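You operate a simulated robot arm through the tools that you are given. There is no shell and no other tool. Be economical: measure what you need, move in short steps, check, and stop when the job is done.

The job below is to be done with a simulated robot arm. You get a single attempt, and the scene is never put back.

TASK
Clear the orange carrier's field on the demagnetiser, then check its metal on the metal tester.
Fine: hold the field key till 0 mT shows; press the metal key with the carrier docked; it stays in the tester's dock; the other steel carrier is left alone.

The check looks at the end state, three seconds after you hand in, the way a careful person would. Anything else that was tipped, shoved, dropped, spilled or broken makes it a failure.

THE ROBOT
A 7-joint arm with a two-finger parallel gripper, fixed in place. Base frame: the origin is at the foot of the arm, x ahead of it, y to its left, z up. Readings come in cm, rad, newtons and seconds.
With the tool pointing down near the work surface it reaches from about 30 to 68 cm from the base axis. Its first joint turns from -1.152 to 1.152 rad. Payload 1.57 kg.
The tool frame sits at the grasp point between the pads (the TCP): z along the fingers, y along the line on which they close. The tips reach 3 cm beyond it. Largest opening 11 cm; finger width 2.4, thickness 1.2; the body of the gripper, 4.8 by 11.2 cm, starts 7.8 cm behind the TCP.
Orientation is that of the tool frame in the base frame, as a unit quaternion [w, x, y, z]. With the fingers straight down and closing along the base's y, the tool's x points along the base's -x, its y along +y and its z along -z.

THE INTERFACE
- The arm moves only by the tool move_arm. Its arguments are lists of equal length, an entry for each row: "turn": the turn, a rotation vector about the tool's x, y, z in rad, a list of three; "linear": the shift along the tool's x, y, z in cm, a list of three; "claw": the opening, from 0 (shut) to 1 (fully open). In form: {"turn": [[ax, ay, az], ...], "linear": [[dx, dy, dz], ...], "claw": [claw, ...]}. A call has 1 to 12 rows; each row is the pose to reach, as a shift and turn from the pose commanded when the call began, along the tool's axes at that moment. Rows are played at 5 a second. More than 5 cm and 0.15 rad between two rows, or a gripper value outside its range, and nothing of the call is played. Where a pose cannot be reached the arm comes as near as it can. A force on the tool above 40 N (or 10 N above the force at the start of the call, whichever is more), or a blocked arm, ends the call early, and 0.2 s more pass. Each finger travels about 10.8 cm/s and halts on what it meets, pressing with about 41 N; the grip force reading is that of the motor and also rises with nothing between the fingers. The clock runs only during rows and for 0.2 s after the last one: add rows that repeat a pose to give the fingers time. It gives the time, the measured TCP pose, the force on the tool (base axes), the opening and the grip force at its end, in the units of the frame above (readings bear some noise).
- Cameras (640 x 400 px; columns grow to the right, rows downward): "scene" is fixed at [15.85, -38.43, 141.87]; the picture's right is [0.83, -0.55, 0.00], its down [-0.24, -0.36, -0.90] and it looks along [0.50, 0.75, -0.44] (base axes); focal length 338 px, centre (320, 200). "wrist" rides on the gripper at [-3.6, 0, -8] in the tool frame; the picture's right is [0.00, -1.00, 0.00], its down [0.97, 0.00, -0.24] and it looks along [0.24, 0.00, 0.97] (tool axes); focal length 218 px, centre (320, 200).
- grab_frame(camera): a new picture of that camera. The clock stands still meanwhile.
- pixel_to_xyz(camera, pixels): for up to 12 pixels [column, row] of the newest picture of that camera ("zoom" is the newest enlarged one), the place [x, y, z] in the base frame of the surface seen there, good to about 0.3 cm. The clock stands still meanwhile.
- inspect(camera, box): a new picture of the part [left, top, right, bottom] of that camera's present view, enlarged. The clock stands still meanwhile.
- job_done(): hands the job in; it is judged then, once.

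Go step by step. Measure first, check grasps and placings, and put right what went wrong. The budget is 80 turns and 34 pictures, counting those below and the enlarged ones. Unless the task says otherwise, let go and move clear before handing in, and close with one line.

The tools are called after "Call:" as name(argument=value, ...) on one line, values as JSON. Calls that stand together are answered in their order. move_arm: Moves the arm, as the interface text tells. Its arguments: {"type":"object","properties":{"turn":{"type":"array","items":{"type":"array","items":{"type":"number"}}},"linear":{"type":"array","items":{"type":"array","items":{"type":"number"}}},"claw":{"type":"array","items":{"type":"number"}}},"required":["turn","linear","claw"]} The other tools are called the same way: grab_frame (camera) takes a picture; pixel_to_xyz (camera, pixels) gives the place of the surface under pixels of a picture; inspect (camera, box) takes an enlarged picture of a part of a camera's view; job_done () hands the job in.

At the start:

```text
time_s: 0.0
tcp_pos: [33.0, 1.66, 127.64]
ee_rot: [0.0, 0.0, 1.0, 0.001]
force: [-0.3, 0.5, -0.1]
finger_gap: 10.99
finger_force: 0.1
```

scene: 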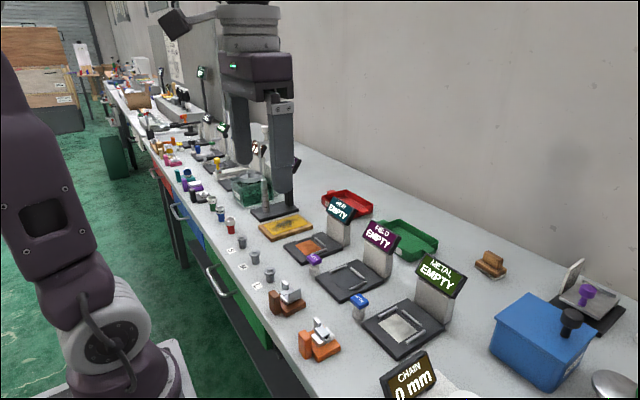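
wrist: 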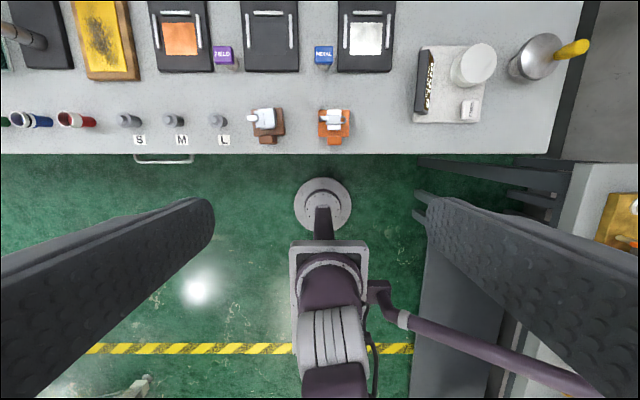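

The wrist picture shows the orange carrier near (334,122), the FIELD dock near (272,38) and the METAL dock near (365,38). I'll zoom in and measure.

Call:
inspect(camera="scene", box=[250, 190, 480, 370])

Call:
inspect(camera="wrist", box=[200, 0, 420, 160])

```text
2.22 times, centred on (365, 280) of scene
```

zoom: 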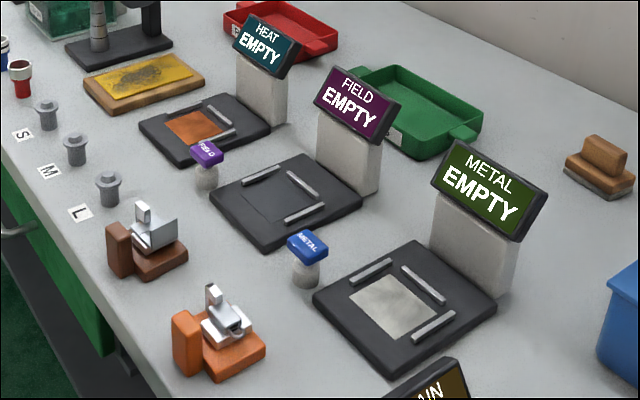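

```text
2.50 times, centred on (310, 80) of wrist
```

zoom: 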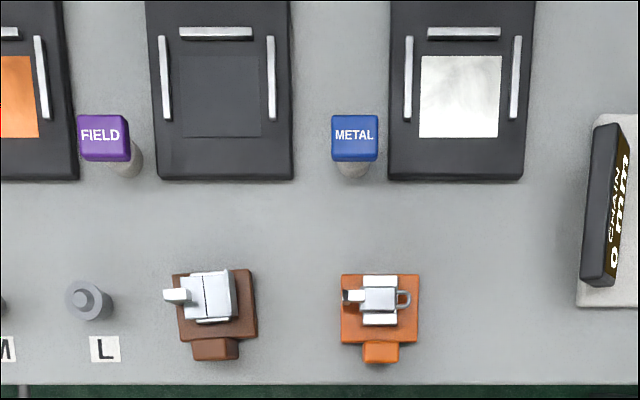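

The zoom shows the carrier as a plate with a handle block at (380,351) towards the robot. Both docks open towards the robot. I'll measure these points.

Call:
pixel_to_xyz(camera="zoom", pixels=[[380, 352], [363, 343], [398, 343], [345, 280], [415, 280], [345, 338], [415, 338], [380, 298], [380, 362], [348, 298], [405, 298], [380, 280]])

Call:
pixel_to_xyz(camera="zoom", pixels=[[165, 75], [271, 75], [217, 33], [220, 95], [156, 175], [291, 175], [409, 75], [515, 75], [463, 33], [460, 95], [102, 135], [354, 135]])

```text
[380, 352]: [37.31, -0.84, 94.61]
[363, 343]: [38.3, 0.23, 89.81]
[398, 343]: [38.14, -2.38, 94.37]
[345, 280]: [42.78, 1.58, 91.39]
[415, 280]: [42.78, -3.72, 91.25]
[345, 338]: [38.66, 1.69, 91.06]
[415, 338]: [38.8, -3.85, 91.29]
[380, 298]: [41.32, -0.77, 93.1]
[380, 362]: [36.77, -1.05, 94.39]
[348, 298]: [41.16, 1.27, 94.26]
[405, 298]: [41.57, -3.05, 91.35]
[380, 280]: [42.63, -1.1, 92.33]
```

```text
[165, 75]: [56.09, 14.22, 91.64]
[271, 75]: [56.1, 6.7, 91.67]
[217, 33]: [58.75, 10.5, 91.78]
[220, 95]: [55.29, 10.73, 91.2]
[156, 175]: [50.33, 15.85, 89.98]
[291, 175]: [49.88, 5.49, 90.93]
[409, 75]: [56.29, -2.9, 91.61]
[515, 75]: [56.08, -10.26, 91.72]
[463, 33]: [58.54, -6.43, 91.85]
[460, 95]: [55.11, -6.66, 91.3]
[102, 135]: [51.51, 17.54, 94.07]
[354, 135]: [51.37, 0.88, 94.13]
```

The handle is about 2.6 cm wide, centred at y≈-1, x≈37.4, with its top at z≈94.5. The plate top is at about 91.3. I'll come down above it and look again.

Call:
move_arm(turn=[[0, 0, 0], [0, 0, 0], [0, 0, 0], [0, 0, 0], [0, 0, 0], [0, 0, 0]], linear=[[-0.9, -0.5, 4.5], [-1.8, -1.0, 9], [-2.7, -1.6, 13.5], [-3.6, -2.2, 18], [-4.4, -2.66, 22], [-4.4, -2.66, 22]], claw=[1, 0.8, 0.6, 0.6, 0.6, 0.6])

Call:
grab_frame(camera="wrist")

```text
time_s: 1.4
tcp_pos: [37.29, -1.13, 105.57]
ee_rot: [0.0, 0.001, 1.0, 0.0]
force: [-0.3, -0.4, 0.6]
finger_gap: 6.59
finger_force: 0.1
```

```text
29 pictures are left
```

wrist: 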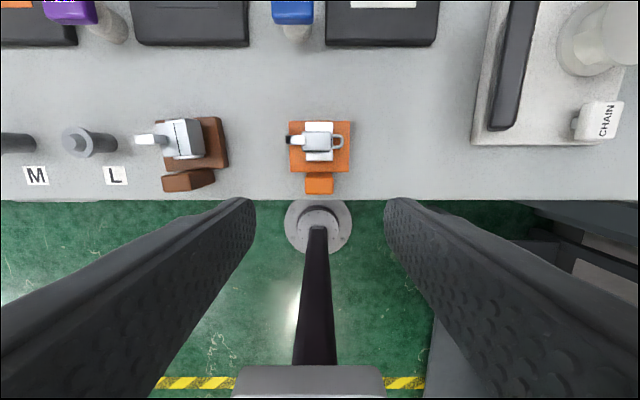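

The handle shows at (319,183). I'll measure it precisely.

Call:
pixel_to_xyz(camera="wrist", pixels=[[319, 176], [319, 191], [308, 184], [330, 184], [319, 184], [292, 168], [346, 168], [320, 124], [296, 124], [340, 142], [292, 142], [320, 154]])

Call:
inspect(camera="wrist", box=[270, 110, 370, 210])

```text
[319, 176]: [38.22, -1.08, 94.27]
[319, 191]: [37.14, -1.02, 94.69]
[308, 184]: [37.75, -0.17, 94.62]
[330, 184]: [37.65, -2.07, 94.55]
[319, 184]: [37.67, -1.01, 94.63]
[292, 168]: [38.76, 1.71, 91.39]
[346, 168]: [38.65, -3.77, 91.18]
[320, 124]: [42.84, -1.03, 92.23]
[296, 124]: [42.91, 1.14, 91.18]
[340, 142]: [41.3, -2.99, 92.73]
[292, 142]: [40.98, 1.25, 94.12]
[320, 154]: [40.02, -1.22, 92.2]
```

```text
4.00 times, centred on (320, 160) of wrist
```

zoom: 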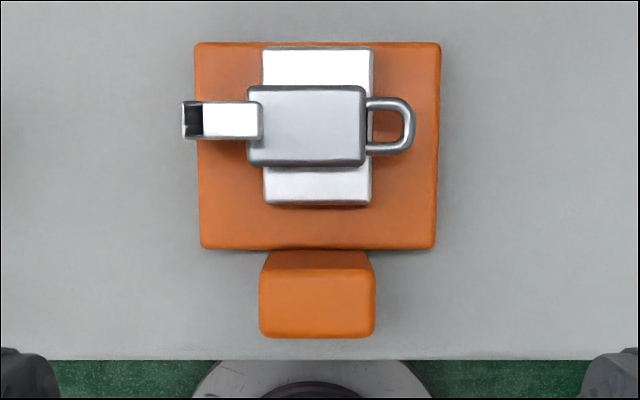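

Handle: x 36.8–38.4, y -2.3–0.2, top 94.6. I'll descend so the tips stay just above plate height, then close.

Call:
move_arm(turn=[[0, 0, 0], [0, 0, 0], [0, 0, 0], [0, 0, 0], [0, 0, 0]], linear=[[0, 0.05, 3], [0, 0.1, 6], [0, 0.1, 9], [-0.05, 0.1, 10.9], [-0.05, 0.1, 10.9]], claw=[0.6, 0.6, 0.6, 0.6, 0.6])

Call:
move_arm(turn=[[0, 0, 0], [0, 0, 0], [0, 0, 0], [0, 0, 0]], linear=[[0, 0, 0], [0, 0, 0], [0, 0, 0], [0, 0, 0]], claw=[0.4, 0.3, 0.15, 0.15])

Call:
grab_frame(camera="wrist")

```text
time_s: 2.6
tcp_pos: [37.24, -0.98, 94.62]
ee_rot: [-0.001, 0.0, 1.0, -0.001]
force: [0.0, 0.1, 0.6]
finger_gap: 6.59
finger_force: 0.1
```

```text
time_s: 3.6
tcp_pos: [37.25, -0.92, 94.68]
ee_rot: [0.001, -0.001, 1.0, 0.0]
force: [0.3, 0.6, -0.2]
finger_gap: 2.51
finger_force: 36.4
```

```text
27 pictures are left
```

wrist: 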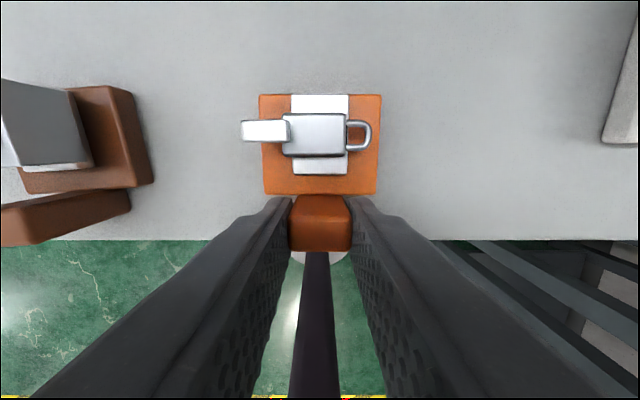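

The handle is gripped (gap 2.51, 36 N). I'll lift straight up slowly.

Call:
move_arm(turn=[[0, 0, 0], [0, 0, 0], [0, 0, 0], [0, 0, 0], [0, 0, 0], [0, 0, 0], [0, 0, 0]], linear=[[0, 0, -0.4], [0, 0, -1.2], [0, 0, -2.4], [0, 0, -3.6], [0, 0, -4.8], [0, 0, -5.6], [0, 0, -6]], claw=[0.1, 0.1, 0.1, 0.1, 0.1, 0.1, 0.1])

Call:
grab_frame(camera="wrist")

Call:
inspect(camera="scene", box=[250, 190, 480, 370])

```text
time_s: 5.2
tcp_pos: [37.58, -1.05, 100.87]
ee_rot: [-0.001, -0.001, 1.0, 0.001]
force: [0.4, 0.7, -2.2]
finger_gap: 2.56
finger_force: 37.3
```

```text
26 pictures are left
```

wrist: 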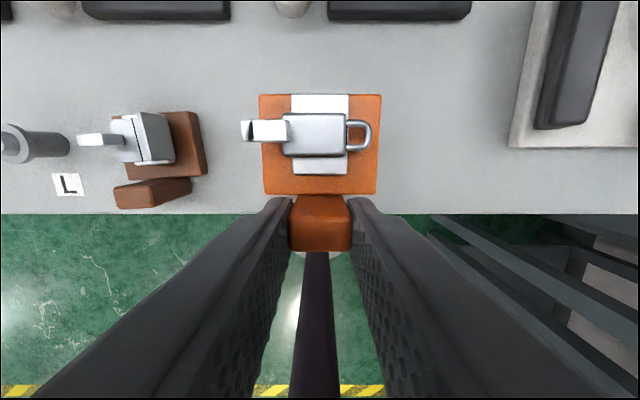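

```text
2.22 times, centred on (365, 280) of scene
```

zoom: 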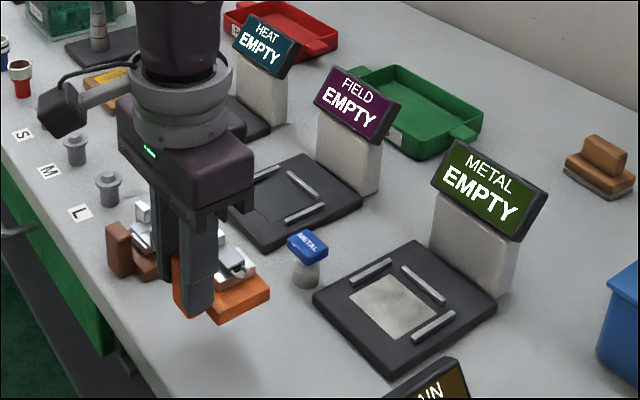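

The carrier is lifted level and held at (320,145). I'll carry it to above the FIELD dock, going forward first and then left.

Call:
move_arm(turn=[[0, 0, 0], [0, 0, 0], [0, 0, 0], [0, 0, 0], [0, 0, 0], [0, 0, 0], [0, 0, 0], [0, 0, 0], [0, 0, 0], [0, 0, 0], [0, 0, 0], [0, 0, 0]], linear=[[-0.5, 0, -0.8], [-1.8, 0, -2], [-3.6, 0.2, -3], [-5.4, 1, -3.5], [-7.2, 2.2, -3.5], [-9, 3.8, -3.5], [-10.5, 5.5, -3.5], [-11.7, 7.4, -3.5], [-12.7, 9.2, -3.5], [-13.5, 10.6, -3.5], [-13.8, 11.3, -3.5], [-13.9, 11.5, -3.5]], claw=[0.1, 0.1, 0.1, 0.1, 0.1, 0.1, 0.1, 0.1, 0.1, 0.1, 0.1, 0.1])

Call:
grab_frame(camera="wrist")

Call:
grab_frame(camera="scene")

```text
time_s: 7.8
tcp_pos: [51.29, 10.61, 104.23]
ee_rot: [0.0, 0.0, 1.0, 0.0]
force: [1.1, 0.3, -1.5]
finger_gap: 2.53
finger_force: 36.6
```

```text
24 pictures are left
```

wrist: 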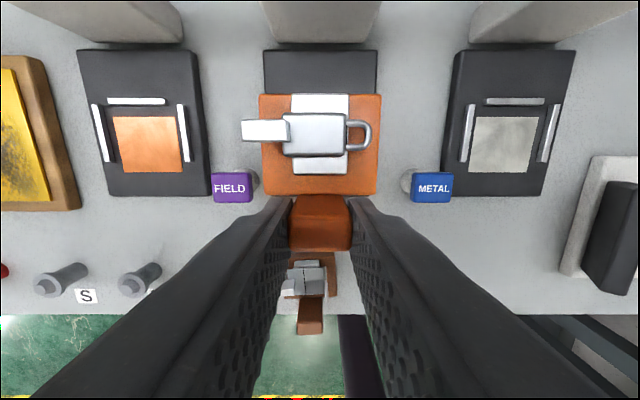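

```text
23 pictures are left
```

scene: 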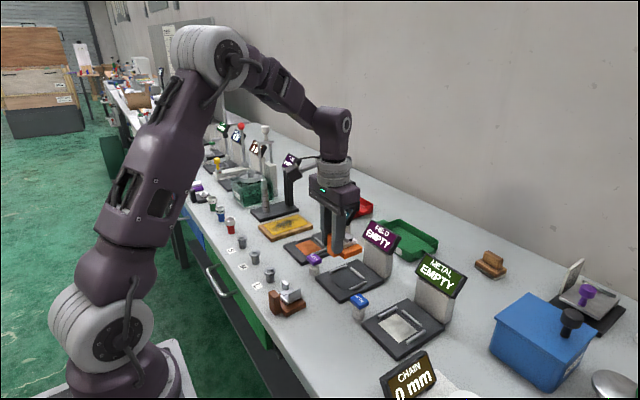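

The carrier is level above the FIELD dock. I'll measure dock references on METAL and HEAT, which look the same shape, to get the exact seat position.

Call:
pixel_to_xyz(camera="wrist", pixels=[[477, 119], [535, 119], [472, 171], [529, 171], [468, 134], [548, 134], [515, 101], [115, 119], [178, 119], [120, 170], [182, 170], [136, 101]])

Call:
pixel_to_xyz(camera="scene", pixels=[[355, 290], [346, 269], [362, 271], [367, 283], [340, 288], [357, 264], [374, 273], [350, 299], [319, 277], [384, 273]])

```text
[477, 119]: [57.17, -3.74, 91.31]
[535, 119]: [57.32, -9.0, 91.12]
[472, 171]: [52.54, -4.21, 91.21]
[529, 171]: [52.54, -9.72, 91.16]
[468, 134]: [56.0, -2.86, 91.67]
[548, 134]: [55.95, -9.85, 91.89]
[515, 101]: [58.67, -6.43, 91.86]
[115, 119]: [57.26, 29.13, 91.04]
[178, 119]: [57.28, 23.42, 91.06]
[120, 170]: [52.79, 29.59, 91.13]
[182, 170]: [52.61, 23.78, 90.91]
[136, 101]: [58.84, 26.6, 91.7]
```

```text
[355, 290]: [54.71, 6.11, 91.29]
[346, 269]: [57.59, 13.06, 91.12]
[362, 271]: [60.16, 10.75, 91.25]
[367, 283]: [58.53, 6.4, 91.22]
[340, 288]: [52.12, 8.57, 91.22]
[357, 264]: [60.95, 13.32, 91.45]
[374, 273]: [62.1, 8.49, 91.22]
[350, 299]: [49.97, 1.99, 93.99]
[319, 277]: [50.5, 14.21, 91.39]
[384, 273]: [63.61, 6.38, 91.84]
```

The pads span x 52.5–57.3, so the centre is about 54.95 and the field dock y is about 10.46. The dock top is at 91.2. I'll descend to just above seating.

Call:
move_arm(turn=[[0, 0, 0], [0, 0, 0], [0, 0, 0], [0, 0, 0], [0, 0, 0], [0, 0, 0]], linear=[[-0.1, -0.1, 1.0], [-0.1, -0.1, 2.5], [-0.1, -0.1, 4.2], [-0.1, -0.1, 5.6], [-0.1, -0.1, 6.6], [-0.1, -0.1, 6.9]], claw=[0.1, 0.1, 0.1, 0.1, 0.1, 0.1])

Call:
inspect(camera="scene", box=[270, 190, 430, 310])

Call:
grab_frame(camera="wrist")

```text
time_s: 9.2
tcp_pos: [51.52, 10.57, 97.22]
ee_rot: [-0.001, 0.0, 1.0, 0.0]
force: [-0.1, 0.0, -0.7]
finger_gap: 2.54
finger_force: 36.5
```

```text
3.33 times, centred on (350, 250) of scene
```

zoom: 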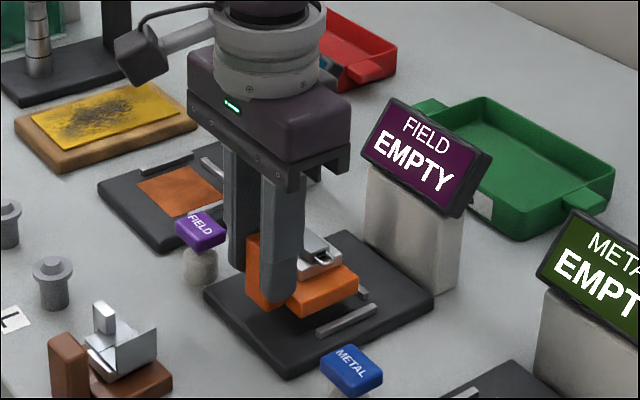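

```text
21 pictures are left
```

wrist: 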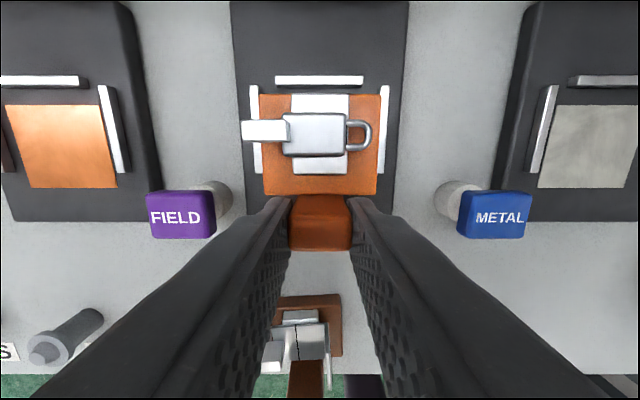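

The plate is centred between the rails (249–389 vs plate 260–381). I'll lower it gently to contact.

Call:
move_arm(turn=[[0, 0, 0], [0, 0, 0], [0, 0, 0], [0, 0, 0], [0, 0, 0]], linear=[[0, 0, 0.4], [0, 0, 0.7], [0, 0, 1.0], [0, 0, 1.2], [0, 0, 1.3]], claw=[0.1, 0.1, 0.1, 0.1, 0.1])

```text
time_s: 10.4
tcp_pos: [51.49, 10.49, 96.05]
ee_rot: [0.0, 0.0, 1.0, 0.0]
force: [-0.6, 0.3, -1.8]
finger_gap: 2.52
finger_force: 36.3
```

Still hanging (-1.8 N), with no contact yet. I'll keep lowering in fine steps.

Call:
move_arm(turn=[[0, 0, 0], [0, 0, 0], [0, 0, 0]], linear=[[0, 0, 0.1], [0, 0, 0.2], [0, 0, 0.2]], claw=[0.1, 0.1, 0.1])

Call:
inspect(camera="scene", box=[270, 190, 430, 310])

```text
time_s: 11.2
tcp_pos: [51.52, 10.46, 95.84]
ee_rot: [0.001, 0.0, 1.0, -0.001]
force: [-2.0, 0.3, 9.0]
finger_gap: 2.54
finger_force: 36.6
```

```text
3.33 times, centred on (350, 250) of scene
```

zoom: 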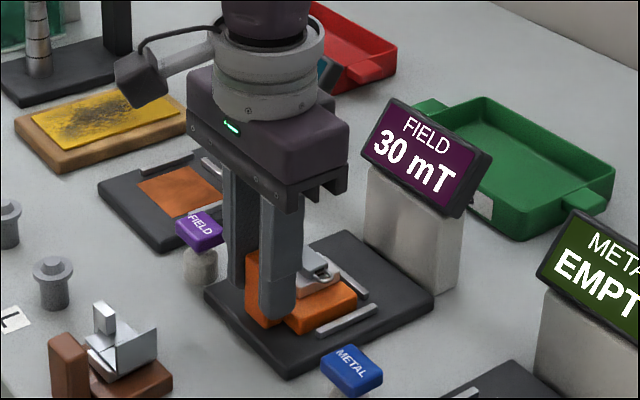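

The dock reads 30 mT and the carrier is seated. I'll release with a modest opening and rise.

Call:
move_arm(turn=[[0, 0, 0], [0, 0, 0], [0, 0, 0], [0, 0, 0], [0, 0, 0], [0, 0, 0], [0, 0, 0]], linear=[[0, 0, -0.1], [0, 0, -0.1], [0, 0, -0.1], [0, 0, -1.5], [0, 0, -4], [0, 0, -7], [0, 0, -10]], claw=[0.3, 0.45, 0.45, 0.45, 0.45, 0.45, 0.45])

Call:
move_arm(turn=[[0, 0, 0], [0, 0, 0], [0, 0, 0], [0, 0, 0], [0, 0, 0]], linear=[[0, 2, 0], [0, 4.5, 0], [0, 6.5, 0], [0, 7.1, 0], [0, 7.1, 0]], claw=[0.3, 0.15, 0, 0, 0])

Call:
grab_frame(camera="wrist")

```text
time_s: 12.8
tcp_pos: [51.68, 10.76, 106.08]
ee_rot: [-0.001, 0.0, 1.0, 0.001]
force: [0.2, 1.4, -0.8]
finger_gap: 4.97
finger_force: 0.1
```

```text
time_s: 14.0
tcp_pos: [51.67, 17.6, 105.92]
ee_rot: [0.0, 0.0, 1.0, 0.0]
force: [0.7, 0.3, -0.3]
finger_gap: 0.02
finger_force: 21.5
```

```text
19 pictures are left
```

wrist: 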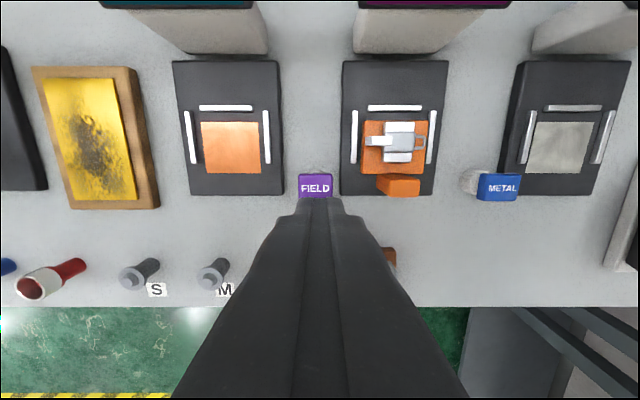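

The carrier sits in the dock. I'll measure the key position.

Call:
pixel_to_xyz(camera="wrist", pixels=[[301, 186], [315, 177], [315, 186], [330, 186], [315, 194], [486, 188], [499, 187], [515, 187], [499, 178], [499, 197]])

```text
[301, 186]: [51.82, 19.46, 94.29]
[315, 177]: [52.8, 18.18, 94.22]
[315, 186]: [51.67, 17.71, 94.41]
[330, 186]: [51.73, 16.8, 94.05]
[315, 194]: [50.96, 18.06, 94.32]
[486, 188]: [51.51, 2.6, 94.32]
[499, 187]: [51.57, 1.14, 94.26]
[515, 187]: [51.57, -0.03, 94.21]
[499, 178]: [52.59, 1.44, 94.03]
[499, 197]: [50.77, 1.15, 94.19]
```

Key centre is about (51.6, 17.95), top 94.3, so contact comes at TCP z≈97.3. I'll go to just above it.

Call:
move_arm(turn=[[0, 0, 0], [0, 0, 0], [0, 0, 0], [0, 0, 0]], linear=[[0, 0.3, 3], [0, 0.3, 6], [0, 0.3, 8], [0, 0.3, 8]], claw=[0, 0, 0, 0])

Call:
move_arm(turn=[[0, 0, 0], [0, 0, 0], [0, 0, 0], [0, 0, 0], [0, 0, 0]], linear=[[0, 0, 0.3], [0, 0, 0.5], [0, 0, 0.7], [0, 0, 0.8], [0, 0, 0.8]], claw=[0, 0, 0, 0, 0])

Call:
inspect(camera="scene", box=[270, 190, 430, 310])

```text
time_s: 15.0
tcp_pos: [51.44, 17.7, 97.7]
ee_rot: [0.0, 0.001, 1.0, 0.0]
force: [0.7, 0.7, -0.3]
finger_gap: 0.01
finger_force: 21.8
```

```text
time_s: 16.2
tcp_pos: [51.41, 17.94, 96.91]
ee_rot: [0.0, 0.0, 1.0, 0.0]
force: [1.4, -0.8, 2.2]
finger_gap: 0.03
finger_force: 22.0
```

```text
3.33 times, centred on (350, 250) of scene
```

zoom: 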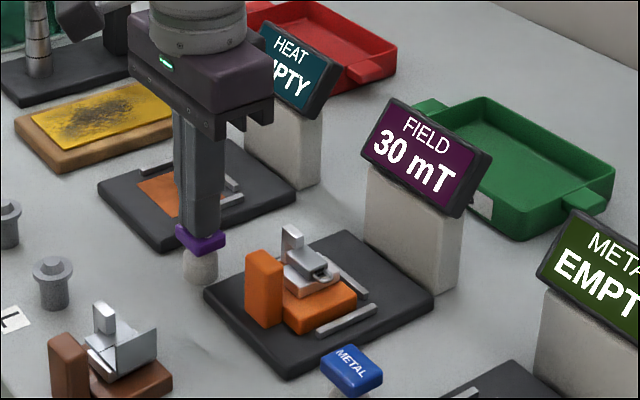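

The tool has just touched the key (2.2 N) and the display still reads 30 mT. I'll press a little deeper.

Call:
move_arm(turn=[[0, 0, 0], [0, 0, 0], [0, 0, 0], [0, 0, 0]], linear=[[0, 0, 0.15], [0, 0, 0.3], [0, 0, 0.4], [0, 0, 0.4]], claw=[0, 0, 0, 0])

Call:
inspect(camera="scene", box=[270, 190, 430, 310])

```text
time_s: 17.2
tcp_pos: [51.29, 17.94, 96.68]
ee_rot: [-0.001, 0.0, 1.0, 0.0]
force: [-1.2, 0.5, 5.5]
finger_gap: 0.0
finger_force: 21.3
```

```text
3.33 times, centred on (350, 250) of scene
```

zoom: 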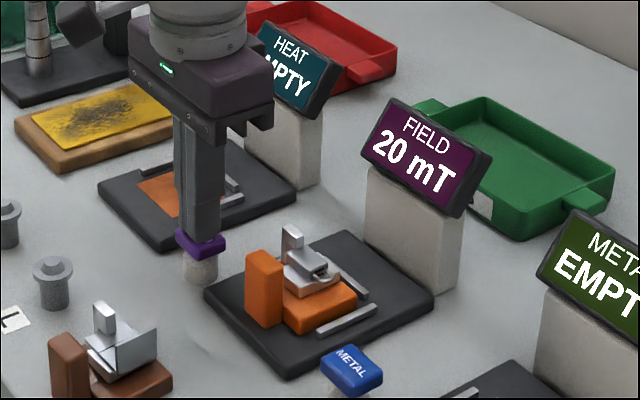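

The key is actuated and the field is falling (20 mT). I'll keep holding.

Call:
move_arm(turn=[[0, 0, 0], [0, 0, 0], [0, 0, 0], [0, 0, 0], [0, 0, 0]], linear=[[0, 0, 0], [0, 0, 0], [0, 0, 0], [0, 0, 0], [0, 0, 0]], claw=[0, 0, 0, 0, 0])

Call:
inspect(camera="scene", box=[270, 190, 430, 310])

```text
time_s: 18.4
tcp_pos: [51.44, 17.85, 96.7]
ee_rot: [0.0, 0.0, 1.0, 0.0]
force: [-2.0, 2.9, 4.8]
finger_gap: 0.0
finger_force: 21.5
```

```text
3.33 times, centred on (350, 250) of scene
```

zoom: 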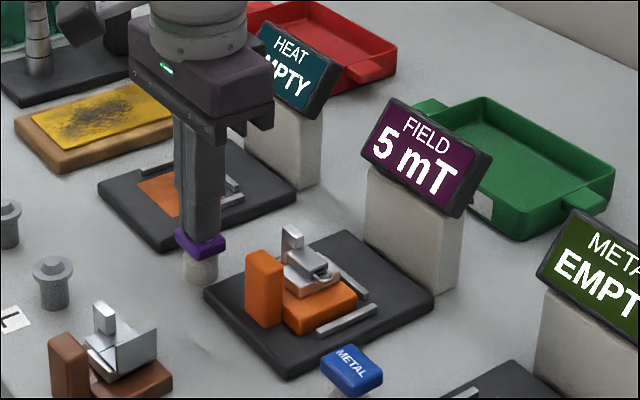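

The display reads 5 mT, so I'll hold about 0.6 s more.

Call:
move_arm(turn=[[0, 0, 0], [0, 0, 0]], linear=[[0, 0, 0], [0, 0, 0]], claw=[0, 0])

Call:
inspect(camera="scene", box=[270, 190, 430, 310])

```text
time_s: 19.0
tcp_pos: [51.41, 17.86, 96.67]
ee_rot: [0.0, 0.0, 1.0, 0.0]
force: [-0.8, 1.8, 3.3]
finger_gap: 0.0
finger_force: 21.6
```

```text
3.33 times, centred on (350, 250) of scene
```

zoom: 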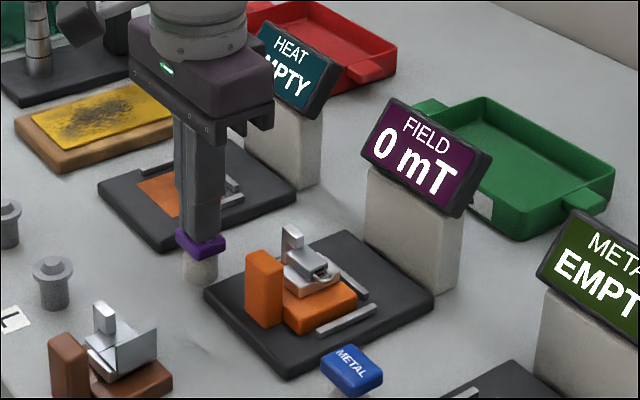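

It shows 0 mT. I'll release the key, rise, and go back over the carrier handle.

Call:
move_arm(turn=[[0, 0, 0], [0, 0, 0], [0, 0, 0], [0, 0, 0], [0, 0, 0], [0, 0, 0], [0, 0, 0]], linear=[[0, 0, -2], [0, 0, -6], [0, 0, -9.3], [0, -2.5, -9.3], [0, -5, -9.3], [0, -7.4, -9.3], [0, -7.4, -9.3]], claw=[0, 0, 0, 0.2, 0.4, 0.5, 0.5])

Call:
grab_frame(camera="wrist")

```text
time_s: 20.6
tcp_pos: [51.42, 10.63, 105.9]
ee_rot: [0.0, -0.001, 1.0, 0.0]
force: [-0.4, -0.1, -0.3]
finger_gap: 5.52
finger_force: 0.1
```

```text
14 pictures are left
```

wrist: 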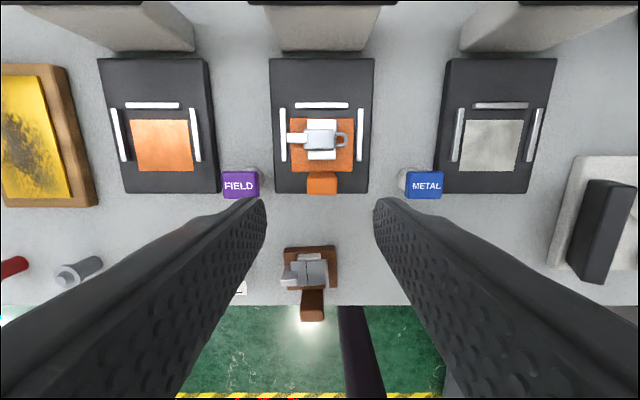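

The handle is at (322,183), centred under the gripper. I'll descend and grip at the same height as before (z≈95.9).

Call:
move_arm(turn=[[0, 0, 0], [0, 0, 0], [0, 0, 0], [0, 0, 0], [0, 0, 0], [0, 0, 0], [0, 0, 0], [0, 0, 0]], linear=[[0, -0.1, 3], [0, -0.1, 6], [0, -0.1, 8.5], [0, -0.1, 9.9], [0, -0.1, 9.9], [0, -0.1, 9.9], [0, -0.1, 9.9], [0, -0.1, 9.9]], claw=[0.5, 0.5, 0.5, 0.5, 0.35, 0.2, 0.1, 0.1])

Call:
move_arm(turn=[[0, 0, 0], [0, 0, 0], [0, 0, 0], [0, 0, 0], [0, 0, 0], [0, 0, 0], [0, 0, 0]], linear=[[0, 0, -0.4], [0, 0, -1.2], [0, 0, -2.6], [0, 0, -4.4], [0, 0, -6.2], [0, 0, -7.5], [0, 0, -8.1]], claw=[0.1, 0.1, 0.1, 0.1, 0.1, 0.1, 0.1])

Call:
grab_frame(camera="wrist")

```text
time_s: 22.4
tcp_pos: [51.44, 10.38, 96.15]
ee_rot: [0.0, 0.0, 1.0, 0.0]
force: [0.3, 0.9, 0.7]
finger_gap: 2.54
finger_force: 36.7
```

```text
time_s: 24.0
tcp_pos: [51.6, 10.36, 104.2]
ee_rot: [0.0, 0.0, 1.0, 0.0]
force: [-0.8, -0.3, -0.6]
finger_gap: 2.52
finger_force: 37.0
```

```text
13 pictures are left
```

wrist: 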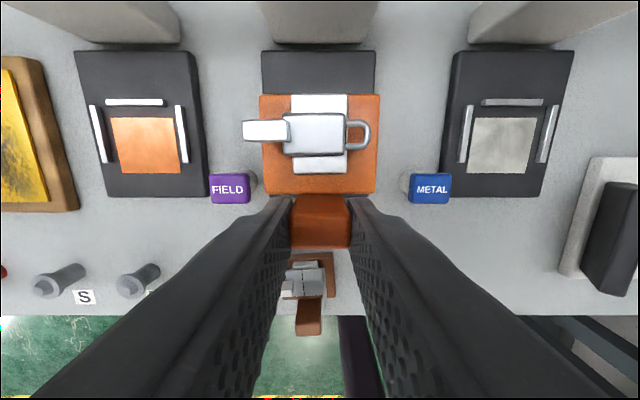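

Held cleanly. I'll move right by 17 cm to above the METAL dock (y≈-6.6).

Call:
move_arm(turn=[[0, 0, 0], [0, 0, 0], [0, 0, 0], [0, 0, 0], [0, 0, 0], [0, 0, 0], [0, 0, 0], [0, 0, 0], [0, 0, 0], [0, 0, 0], [0, 0, 0]], linear=[[0, -0.6, 0], [0, -2, 0], [0, -4, 0], [0, -6.2, 0], [0, -8.5, 0], [0, -10.8, 0], [0, -13, 0], [0, -15, 0], [0, -16.4, 0], [0, -17, 0], [0, -17, 0]], claw=[0.1, 0.1, 0.1, 0.1, 0.1, 0.1, 0.1, 0.1, 0.1, 0.1, 0.1])

Call:
move_arm(turn=[[0, 0, 0], [0, 0, 0], [0, 0, 0], [0, 0, 0], [0, 0, 0], [0, 0, 0]], linear=[[0, 0, 1.0], [0, 0, 2.5], [0, 0, 4.2], [0, 0, 5.6], [0, 0, 6.6], [0, 0, 6.9]], claw=[0.1, 0.1, 0.1, 0.1, 0.1, 0.1])

Call:
grab_frame(camera="wrist")

```text
time_s: 26.4
tcp_pos: [51.56, -6.78, 104.21]
ee_rot: [0.0, 0.0, 1.0, 0.0]
force: [-0.1, 0.6, -1.1]
finger_gap: 2.52
finger_force: 36.8
```

```text
time_s: 27.8
tcp_pos: [51.47, -6.69, 97.16]
ee_rot: [0.0, -0.001, 1.0, 0.0]
force: [0.4, -0.6, -0.8]
finger_gap: 2.52
finger_force: 36.9
```

```text
12 pictures are left
```

wrist: 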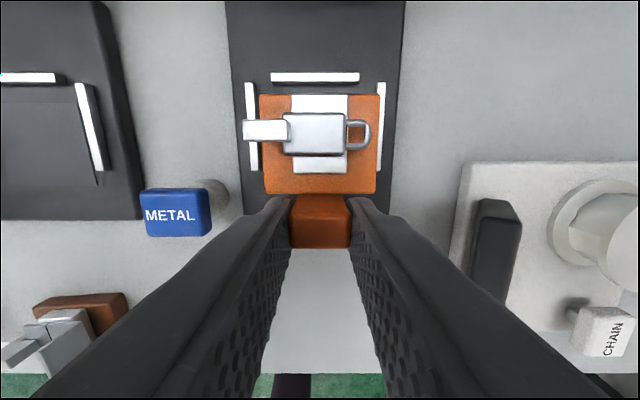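

The plate sits about 0.25 cm right of the rail centre (316 vs 320). Before lowering I'll check how high the CHAIN gauge at (497,205) stands.

Call:
pixel_to_xyz(camera="wrist", pixels=[[497, 206], [482, 215], [495, 270], [600, 215], [249, 130], [383, 130], [315, 77], [590, 320], [180, 213]])

```text
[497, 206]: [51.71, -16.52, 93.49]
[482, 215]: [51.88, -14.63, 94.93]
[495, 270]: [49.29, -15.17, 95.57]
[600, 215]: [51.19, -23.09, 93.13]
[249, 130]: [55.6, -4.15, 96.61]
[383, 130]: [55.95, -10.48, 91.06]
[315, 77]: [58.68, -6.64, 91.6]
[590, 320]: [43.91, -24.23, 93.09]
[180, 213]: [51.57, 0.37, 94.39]
```

The gauge is low and clear of the gripper. I'll correct by +0.25 in y and lower in fine steps.

Call:
move_arm(turn=[[0, 0, 0], [0, 0, 0], [0, 0, 0], [0, 0, 0], [0, 0, 0], [0, 0, 0]], linear=[[-0.1, 0.22, 0], [-0.1, 0.22, 0.4], [-0.1, 0.22, 0.8], [-0.1, 0.22, 1.0], [-0.1, 0.22, 1.1], [-0.1, 0.22, 1.1]], claw=[0.1, 0.1, 0.1, 0.1, 0.1, 0.1])

Call:
move_arm(turn=[[0, 0, 0], [0, 0, 0], [0, 0, 0]], linear=[[0, 0, 0.1], [0, 0, 0.15], [0, 0, 0.15]], claw=[0.1, 0.1, 0.1])

Call:
inspect(camera="scene", box=[310, 220, 490, 370])

```text
time_s: 29.2
tcp_pos: [51.37, -6.35, 96.1]
ee_rot: [0.0, 0.0, 1.0, 0.0]
force: [-0.1, 0.3, -0.8]
finger_gap: 2.51
finger_force: 36.7
```

```text
time_s: 30.0
tcp_pos: [51.48, -6.44, 96.05]
ee_rot: [0.0, 0.0, 1.0, 0.001]
force: [-1.7, 0.6, 3.2]
finger_gap: 2.54
finger_force: 37.0
```

```text
2.67 times, centred on (400, 295) of scene
```

zoom: 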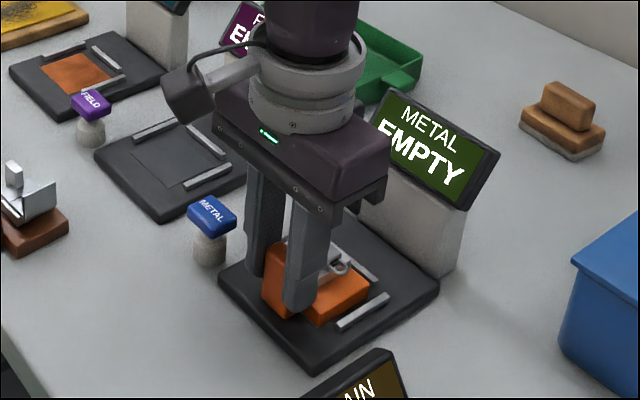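

It is just touching (3.2 N) and the display still says EMPTY. I'll lower a hair more, release, and rise.

Call:
move_arm(turn=[[0, 0, 0], [0, 0, 0]], linear=[[0, 0, 0.1], [0, 0, 0.1]], claw=[0.1, 0.1])

Call:
move_arm(turn=[[0, 0, 0], [0, 0, 0], [0, 0, 0], [0, 0, 0], [0, 0, 0], [0, 0, 0], [0, 0, 0]], linear=[[0, 0, 0], [0, 0, 0], [0, 0, 0], [0, 0, -1.5], [0, 0, -4], [0, 0, -7], [0, 0, -10]], claw=[0.3, 0.45, 0.45, 0.45, 0.45, 0.45, 0.45])

Call:
inspect(camera="scene", box=[310, 220, 490, 370])

```text
time_s: 30.6
tcp_pos: [51.54, -6.51, 95.92]
ee_rot: [0.001, 0.0, 1.0, 0.0]
force: [-4.9, 2.1, 22.1]
finger_gap: 2.55
finger_force: 36.5
```

```text
time_s: 32.2
tcp_pos: [51.68, -6.32, 106.01]
ee_rot: [0.0, 0.0, 1.0, -0.001]
force: [0.7, 0.1, 0.5]
finger_gap: 4.96
finger_force: 0.1
```

```text
2.67 times, centred on (400, 295) of scene
```

zoom: 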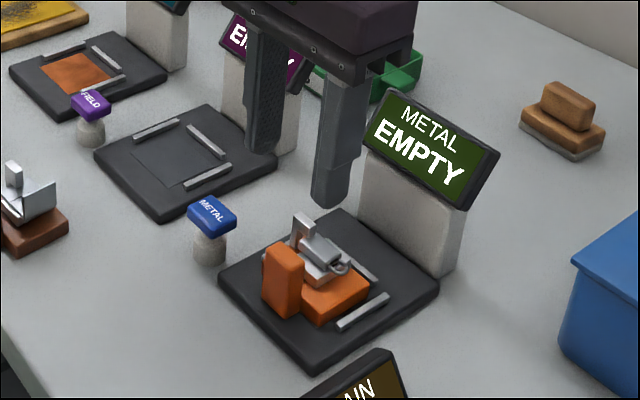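

METAL still shows EMPTY, so I need to see whether the carrier is seated or sitting on a rail.

Call:
inspect(camera="wrist", box=[240, 50, 400, 210])

Call:
pixel_to_xyz(camera="zoom", pixels=[[220, 350], [400, 350], [220, 215], [400, 215], [300, 300], [320, 380]])

```text
2.50 times, centred on (320, 130) of wrist
```

zoom: 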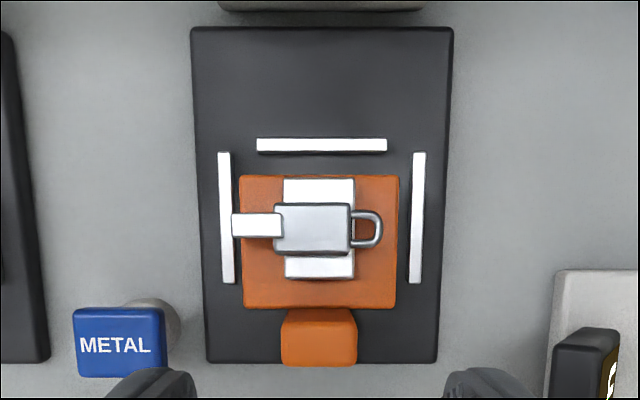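

```text
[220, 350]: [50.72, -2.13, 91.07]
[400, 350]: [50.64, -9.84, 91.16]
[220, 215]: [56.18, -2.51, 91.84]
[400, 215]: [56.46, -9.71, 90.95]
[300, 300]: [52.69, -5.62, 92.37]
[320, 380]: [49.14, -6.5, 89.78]
```

The carrier sits flat between the rails, though slightly left of centre (plate 242–397, rails 234–412). I'll re-grip, nudge it 0.15 cm right at tiny lift, and reseat it so docking isn't in doubt.

Call:
move_arm(turn=[[0, 0, 0], [0, 0, 0], [0, 0, 0], [0, 0, 0], [0, 0, 0], [0, 0, 0], [0, 0, 0], [0, 0, 0]], linear=[[0, 0, 3], [0, 0, 6], [0, 0, 8.5], [0, 0, 9.8], [0, 0, 9.8], [0, 0, 9.8], [0, 0, 9.8], [0, 0, 9.8]], claw=[0.45, 0.45, 0.45, 0.45, 0.35, 0.2, 0.1, 0.1])

Call:
move_arm(turn=[[0, 0, 0], [0, 0, 0], [0, 0, 0], [0, 0, 0], [0, 0, 0], [0, 0, 0]], linear=[[0, 0, -0.3], [0, 0, -0.5], [0, -0.15, -0.5], [0, -0.15, -0.2], [0, -0.15, 0], [0, -0.15, 0.1]], claw=[0.1, 0.1, 0.1, 0.1, 0.1, 0.1])

Call:
inspect(camera="scene", box=[310, 220, 490, 370])

```text
time_s: 34.0
tcp_pos: [51.56, -6.5, 96.09]
ee_rot: [0.0, 0.0, 1.0, 0.0]
force: [0.7, 0.3, 0.0]
finger_gap: 2.52
finger_force: 36.2
```

```text
time_s: 35.4
tcp_pos: [51.49, -6.59, 95.89]
ee_rot: [-0.001, 0.0, 1.0, 0.0]
force: [0.1, 0.3, -1.1]
finger_gap: 2.52
finger_force: 36.5
```

```text
2.67 times, centred on (400, 295) of scene
```

zoom: 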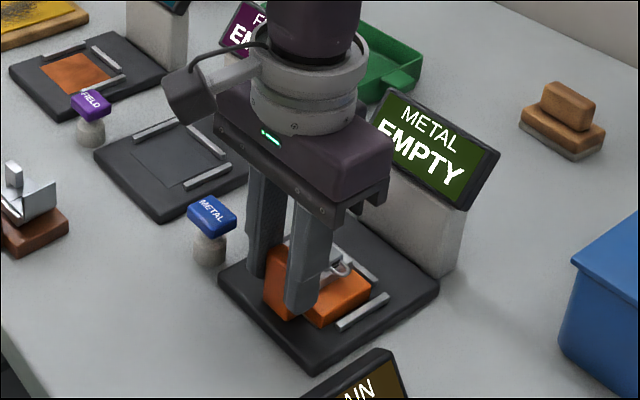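

Not yet in contact (-1.1 N). I'll lower a little more, then release while low.

Call:
move_arm(turn=[[0, 0, 0], [0, 0, 0], [0, 0, 0]], linear=[[0, 0, 0.07], [0, 0, 0.12], [0, 0, 0.12]], claw=[0.1, 0.1, 0.1])

Call:
move_arm(turn=[[0, 0, 0], [0, 0, 0], [0, 0, 0], [0, 0, 0], [0, 0, 0], [0, 0, 0], [0, 0, 0]], linear=[[0, 0, 0], [0, 0, 0], [0, 0, 0], [0, 0, -1.5], [0, 0, -4], [0, 0, -7], [0, 0, -10]], claw=[0.3, 0.45, 0.45, 0.45, 0.45, 0.45, 0.45])

Call:
grab_frame(camera="scene")

```text
time_s: 36.2
tcp_pos: [51.35, -6.62, 96.01]
ee_rot: [0.001, 0.0, 1.0, 0.0]
force: [-7.0, 0.9, 35.0]
finger_gap: 2.53
finger_force: 36.1
```

```text
time_s: 37.8
tcp_pos: [51.5, -6.86, 106.02]
ee_rot: [0.0, 0.0, 1.0, -0.001]
force: [-0.3, 0.8, 1.2]
finger_gap: 4.94
finger_force: 0.2
```

```text
7 pictures are left
```

scene: 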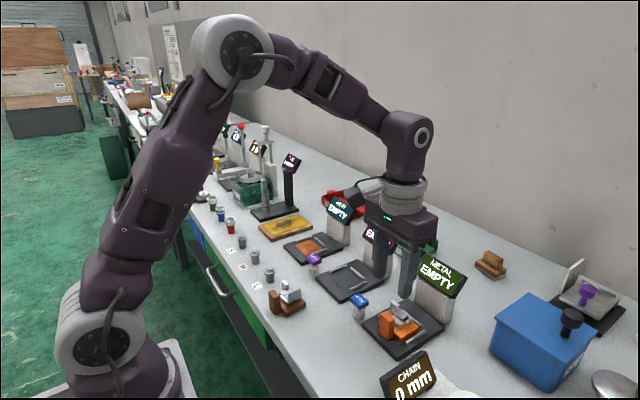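

It is centred and seated, and the display probably updates only on a test. I'll go over the METAL key (51.6, 0.9) with shut fingers and check.

Call:
move_arm(turn=[[0, 0, 0], [0, 0, 0], [0, 0, 0], [0, 0, 0], [0, 0, 0], [0, 0, 0], [0, 0, 0], [0, 0, 0]], linear=[[0, 2, 0], [0, 4.5, 0], [0, 6.7, 0], [0, 7.5, 0], [0, 7.5, 3], [0, 7.5, 6], [0, 7.5, 7.8], [0, 7.5, 7.8]], claw=[0.3, 0.15, 0, 0, 0, 0, 0, 0])

Call:
grab_frame(camera="wrist")

```text
time_s: 39.6
tcp_pos: [51.42, 0.8, 97.94]
ee_rot: [0.001, 0.0, 1.0, 0.0]
force: [1.1, 0.3, -0.6]
finger_gap: 0.02
finger_force: 20.7
```

```text
6 pictures are left
```

wrist: 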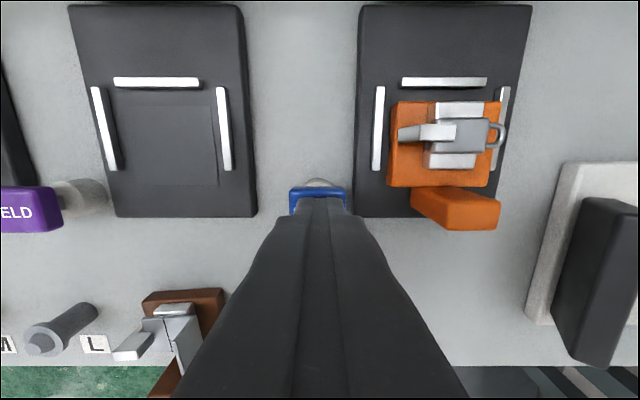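

The fingers are centred on the key (289–347). I'll press to the depth that worked before, then read the display.

Call:
move_arm(turn=[[0, 0, 0], [0, 0, 0], [0, 0, 0], [0, 0, 0], [0, 0, 0]], linear=[[0, 0, 0.5], [0, 0, 0.9], [0, 0, 1.2], [0, 0, 1.4], [0, 0, 1.4]], claw=[0, 0, 0, 0, 0])

Call:
inspect(camera="scene", box=[310, 220, 490, 370])

```text
time_s: 40.8
tcp_pos: [51.57, 0.92, 96.8]
ee_rot: [0.0, 0.0, 1.0, 0.0]
force: [1.9, -1.5, 4.2]
finger_gap: 0.0
finger_force: 20.9
```

```text
2.67 times, centred on (400, 295) of scene
```

zoom: 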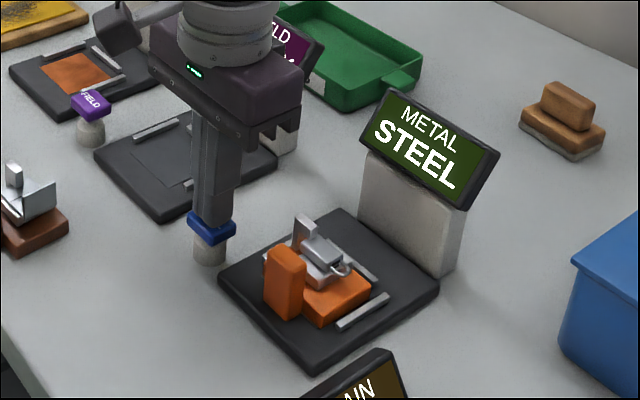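

The display reads STEEL, so the key registered. I'll rise clear and take a last look.

Call:
move_arm(turn=[[0, 0, 0], [0, 0, 0], [0, 0, 0], [0, 0, 0], [0, 0, 0], [0, 0, 0]], linear=[[0, 0, -2], [0, 0, -6], [0, 0, -10], [0, 0, -14], [1, 0, -17], [1, 0, -17]], claw=[0, 0, 0, 0, 0, 0])

Call:
grab_frame(camera="scene")

Call:
grab_frame(camera="wrist")

```text
time_s: 42.2
tcp_pos: [50.42, 0.99, 113.74]
ee_rot: [0.0, 0.0, 1.0, 0.0]
force: [-0.2, 0.1, -0.6]
finger_gap: 0.0
finger_force: 21.6
```

```text
4 pictures are left
```

scene: 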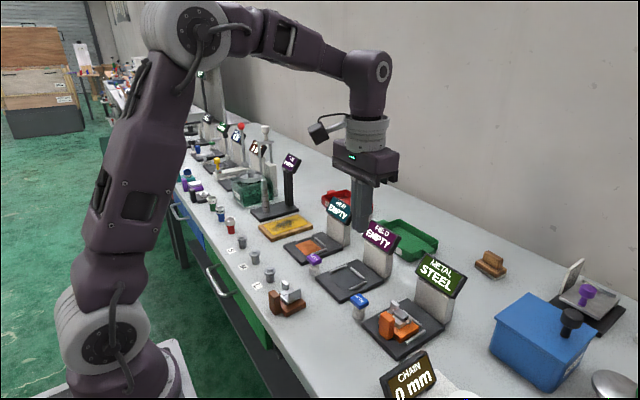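

```text
3 pictures are left
```

wrist: 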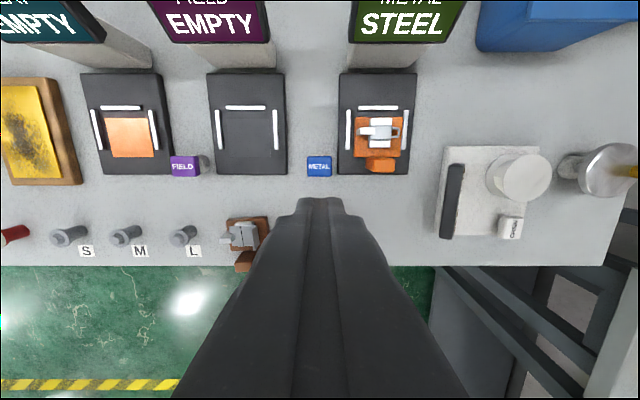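

The carrier is docked in the tester at (379,137), METAL still shows STEEL, the brown carrier hasn't moved and the arm is clear. Handing in.

Call:
job_done()

```text
The job is handed in.
```

The orange carrier was demagnetised to 0 mT and tested as STEEL; it is still in the metal tester's dock, and the other steel carrier was left alone.
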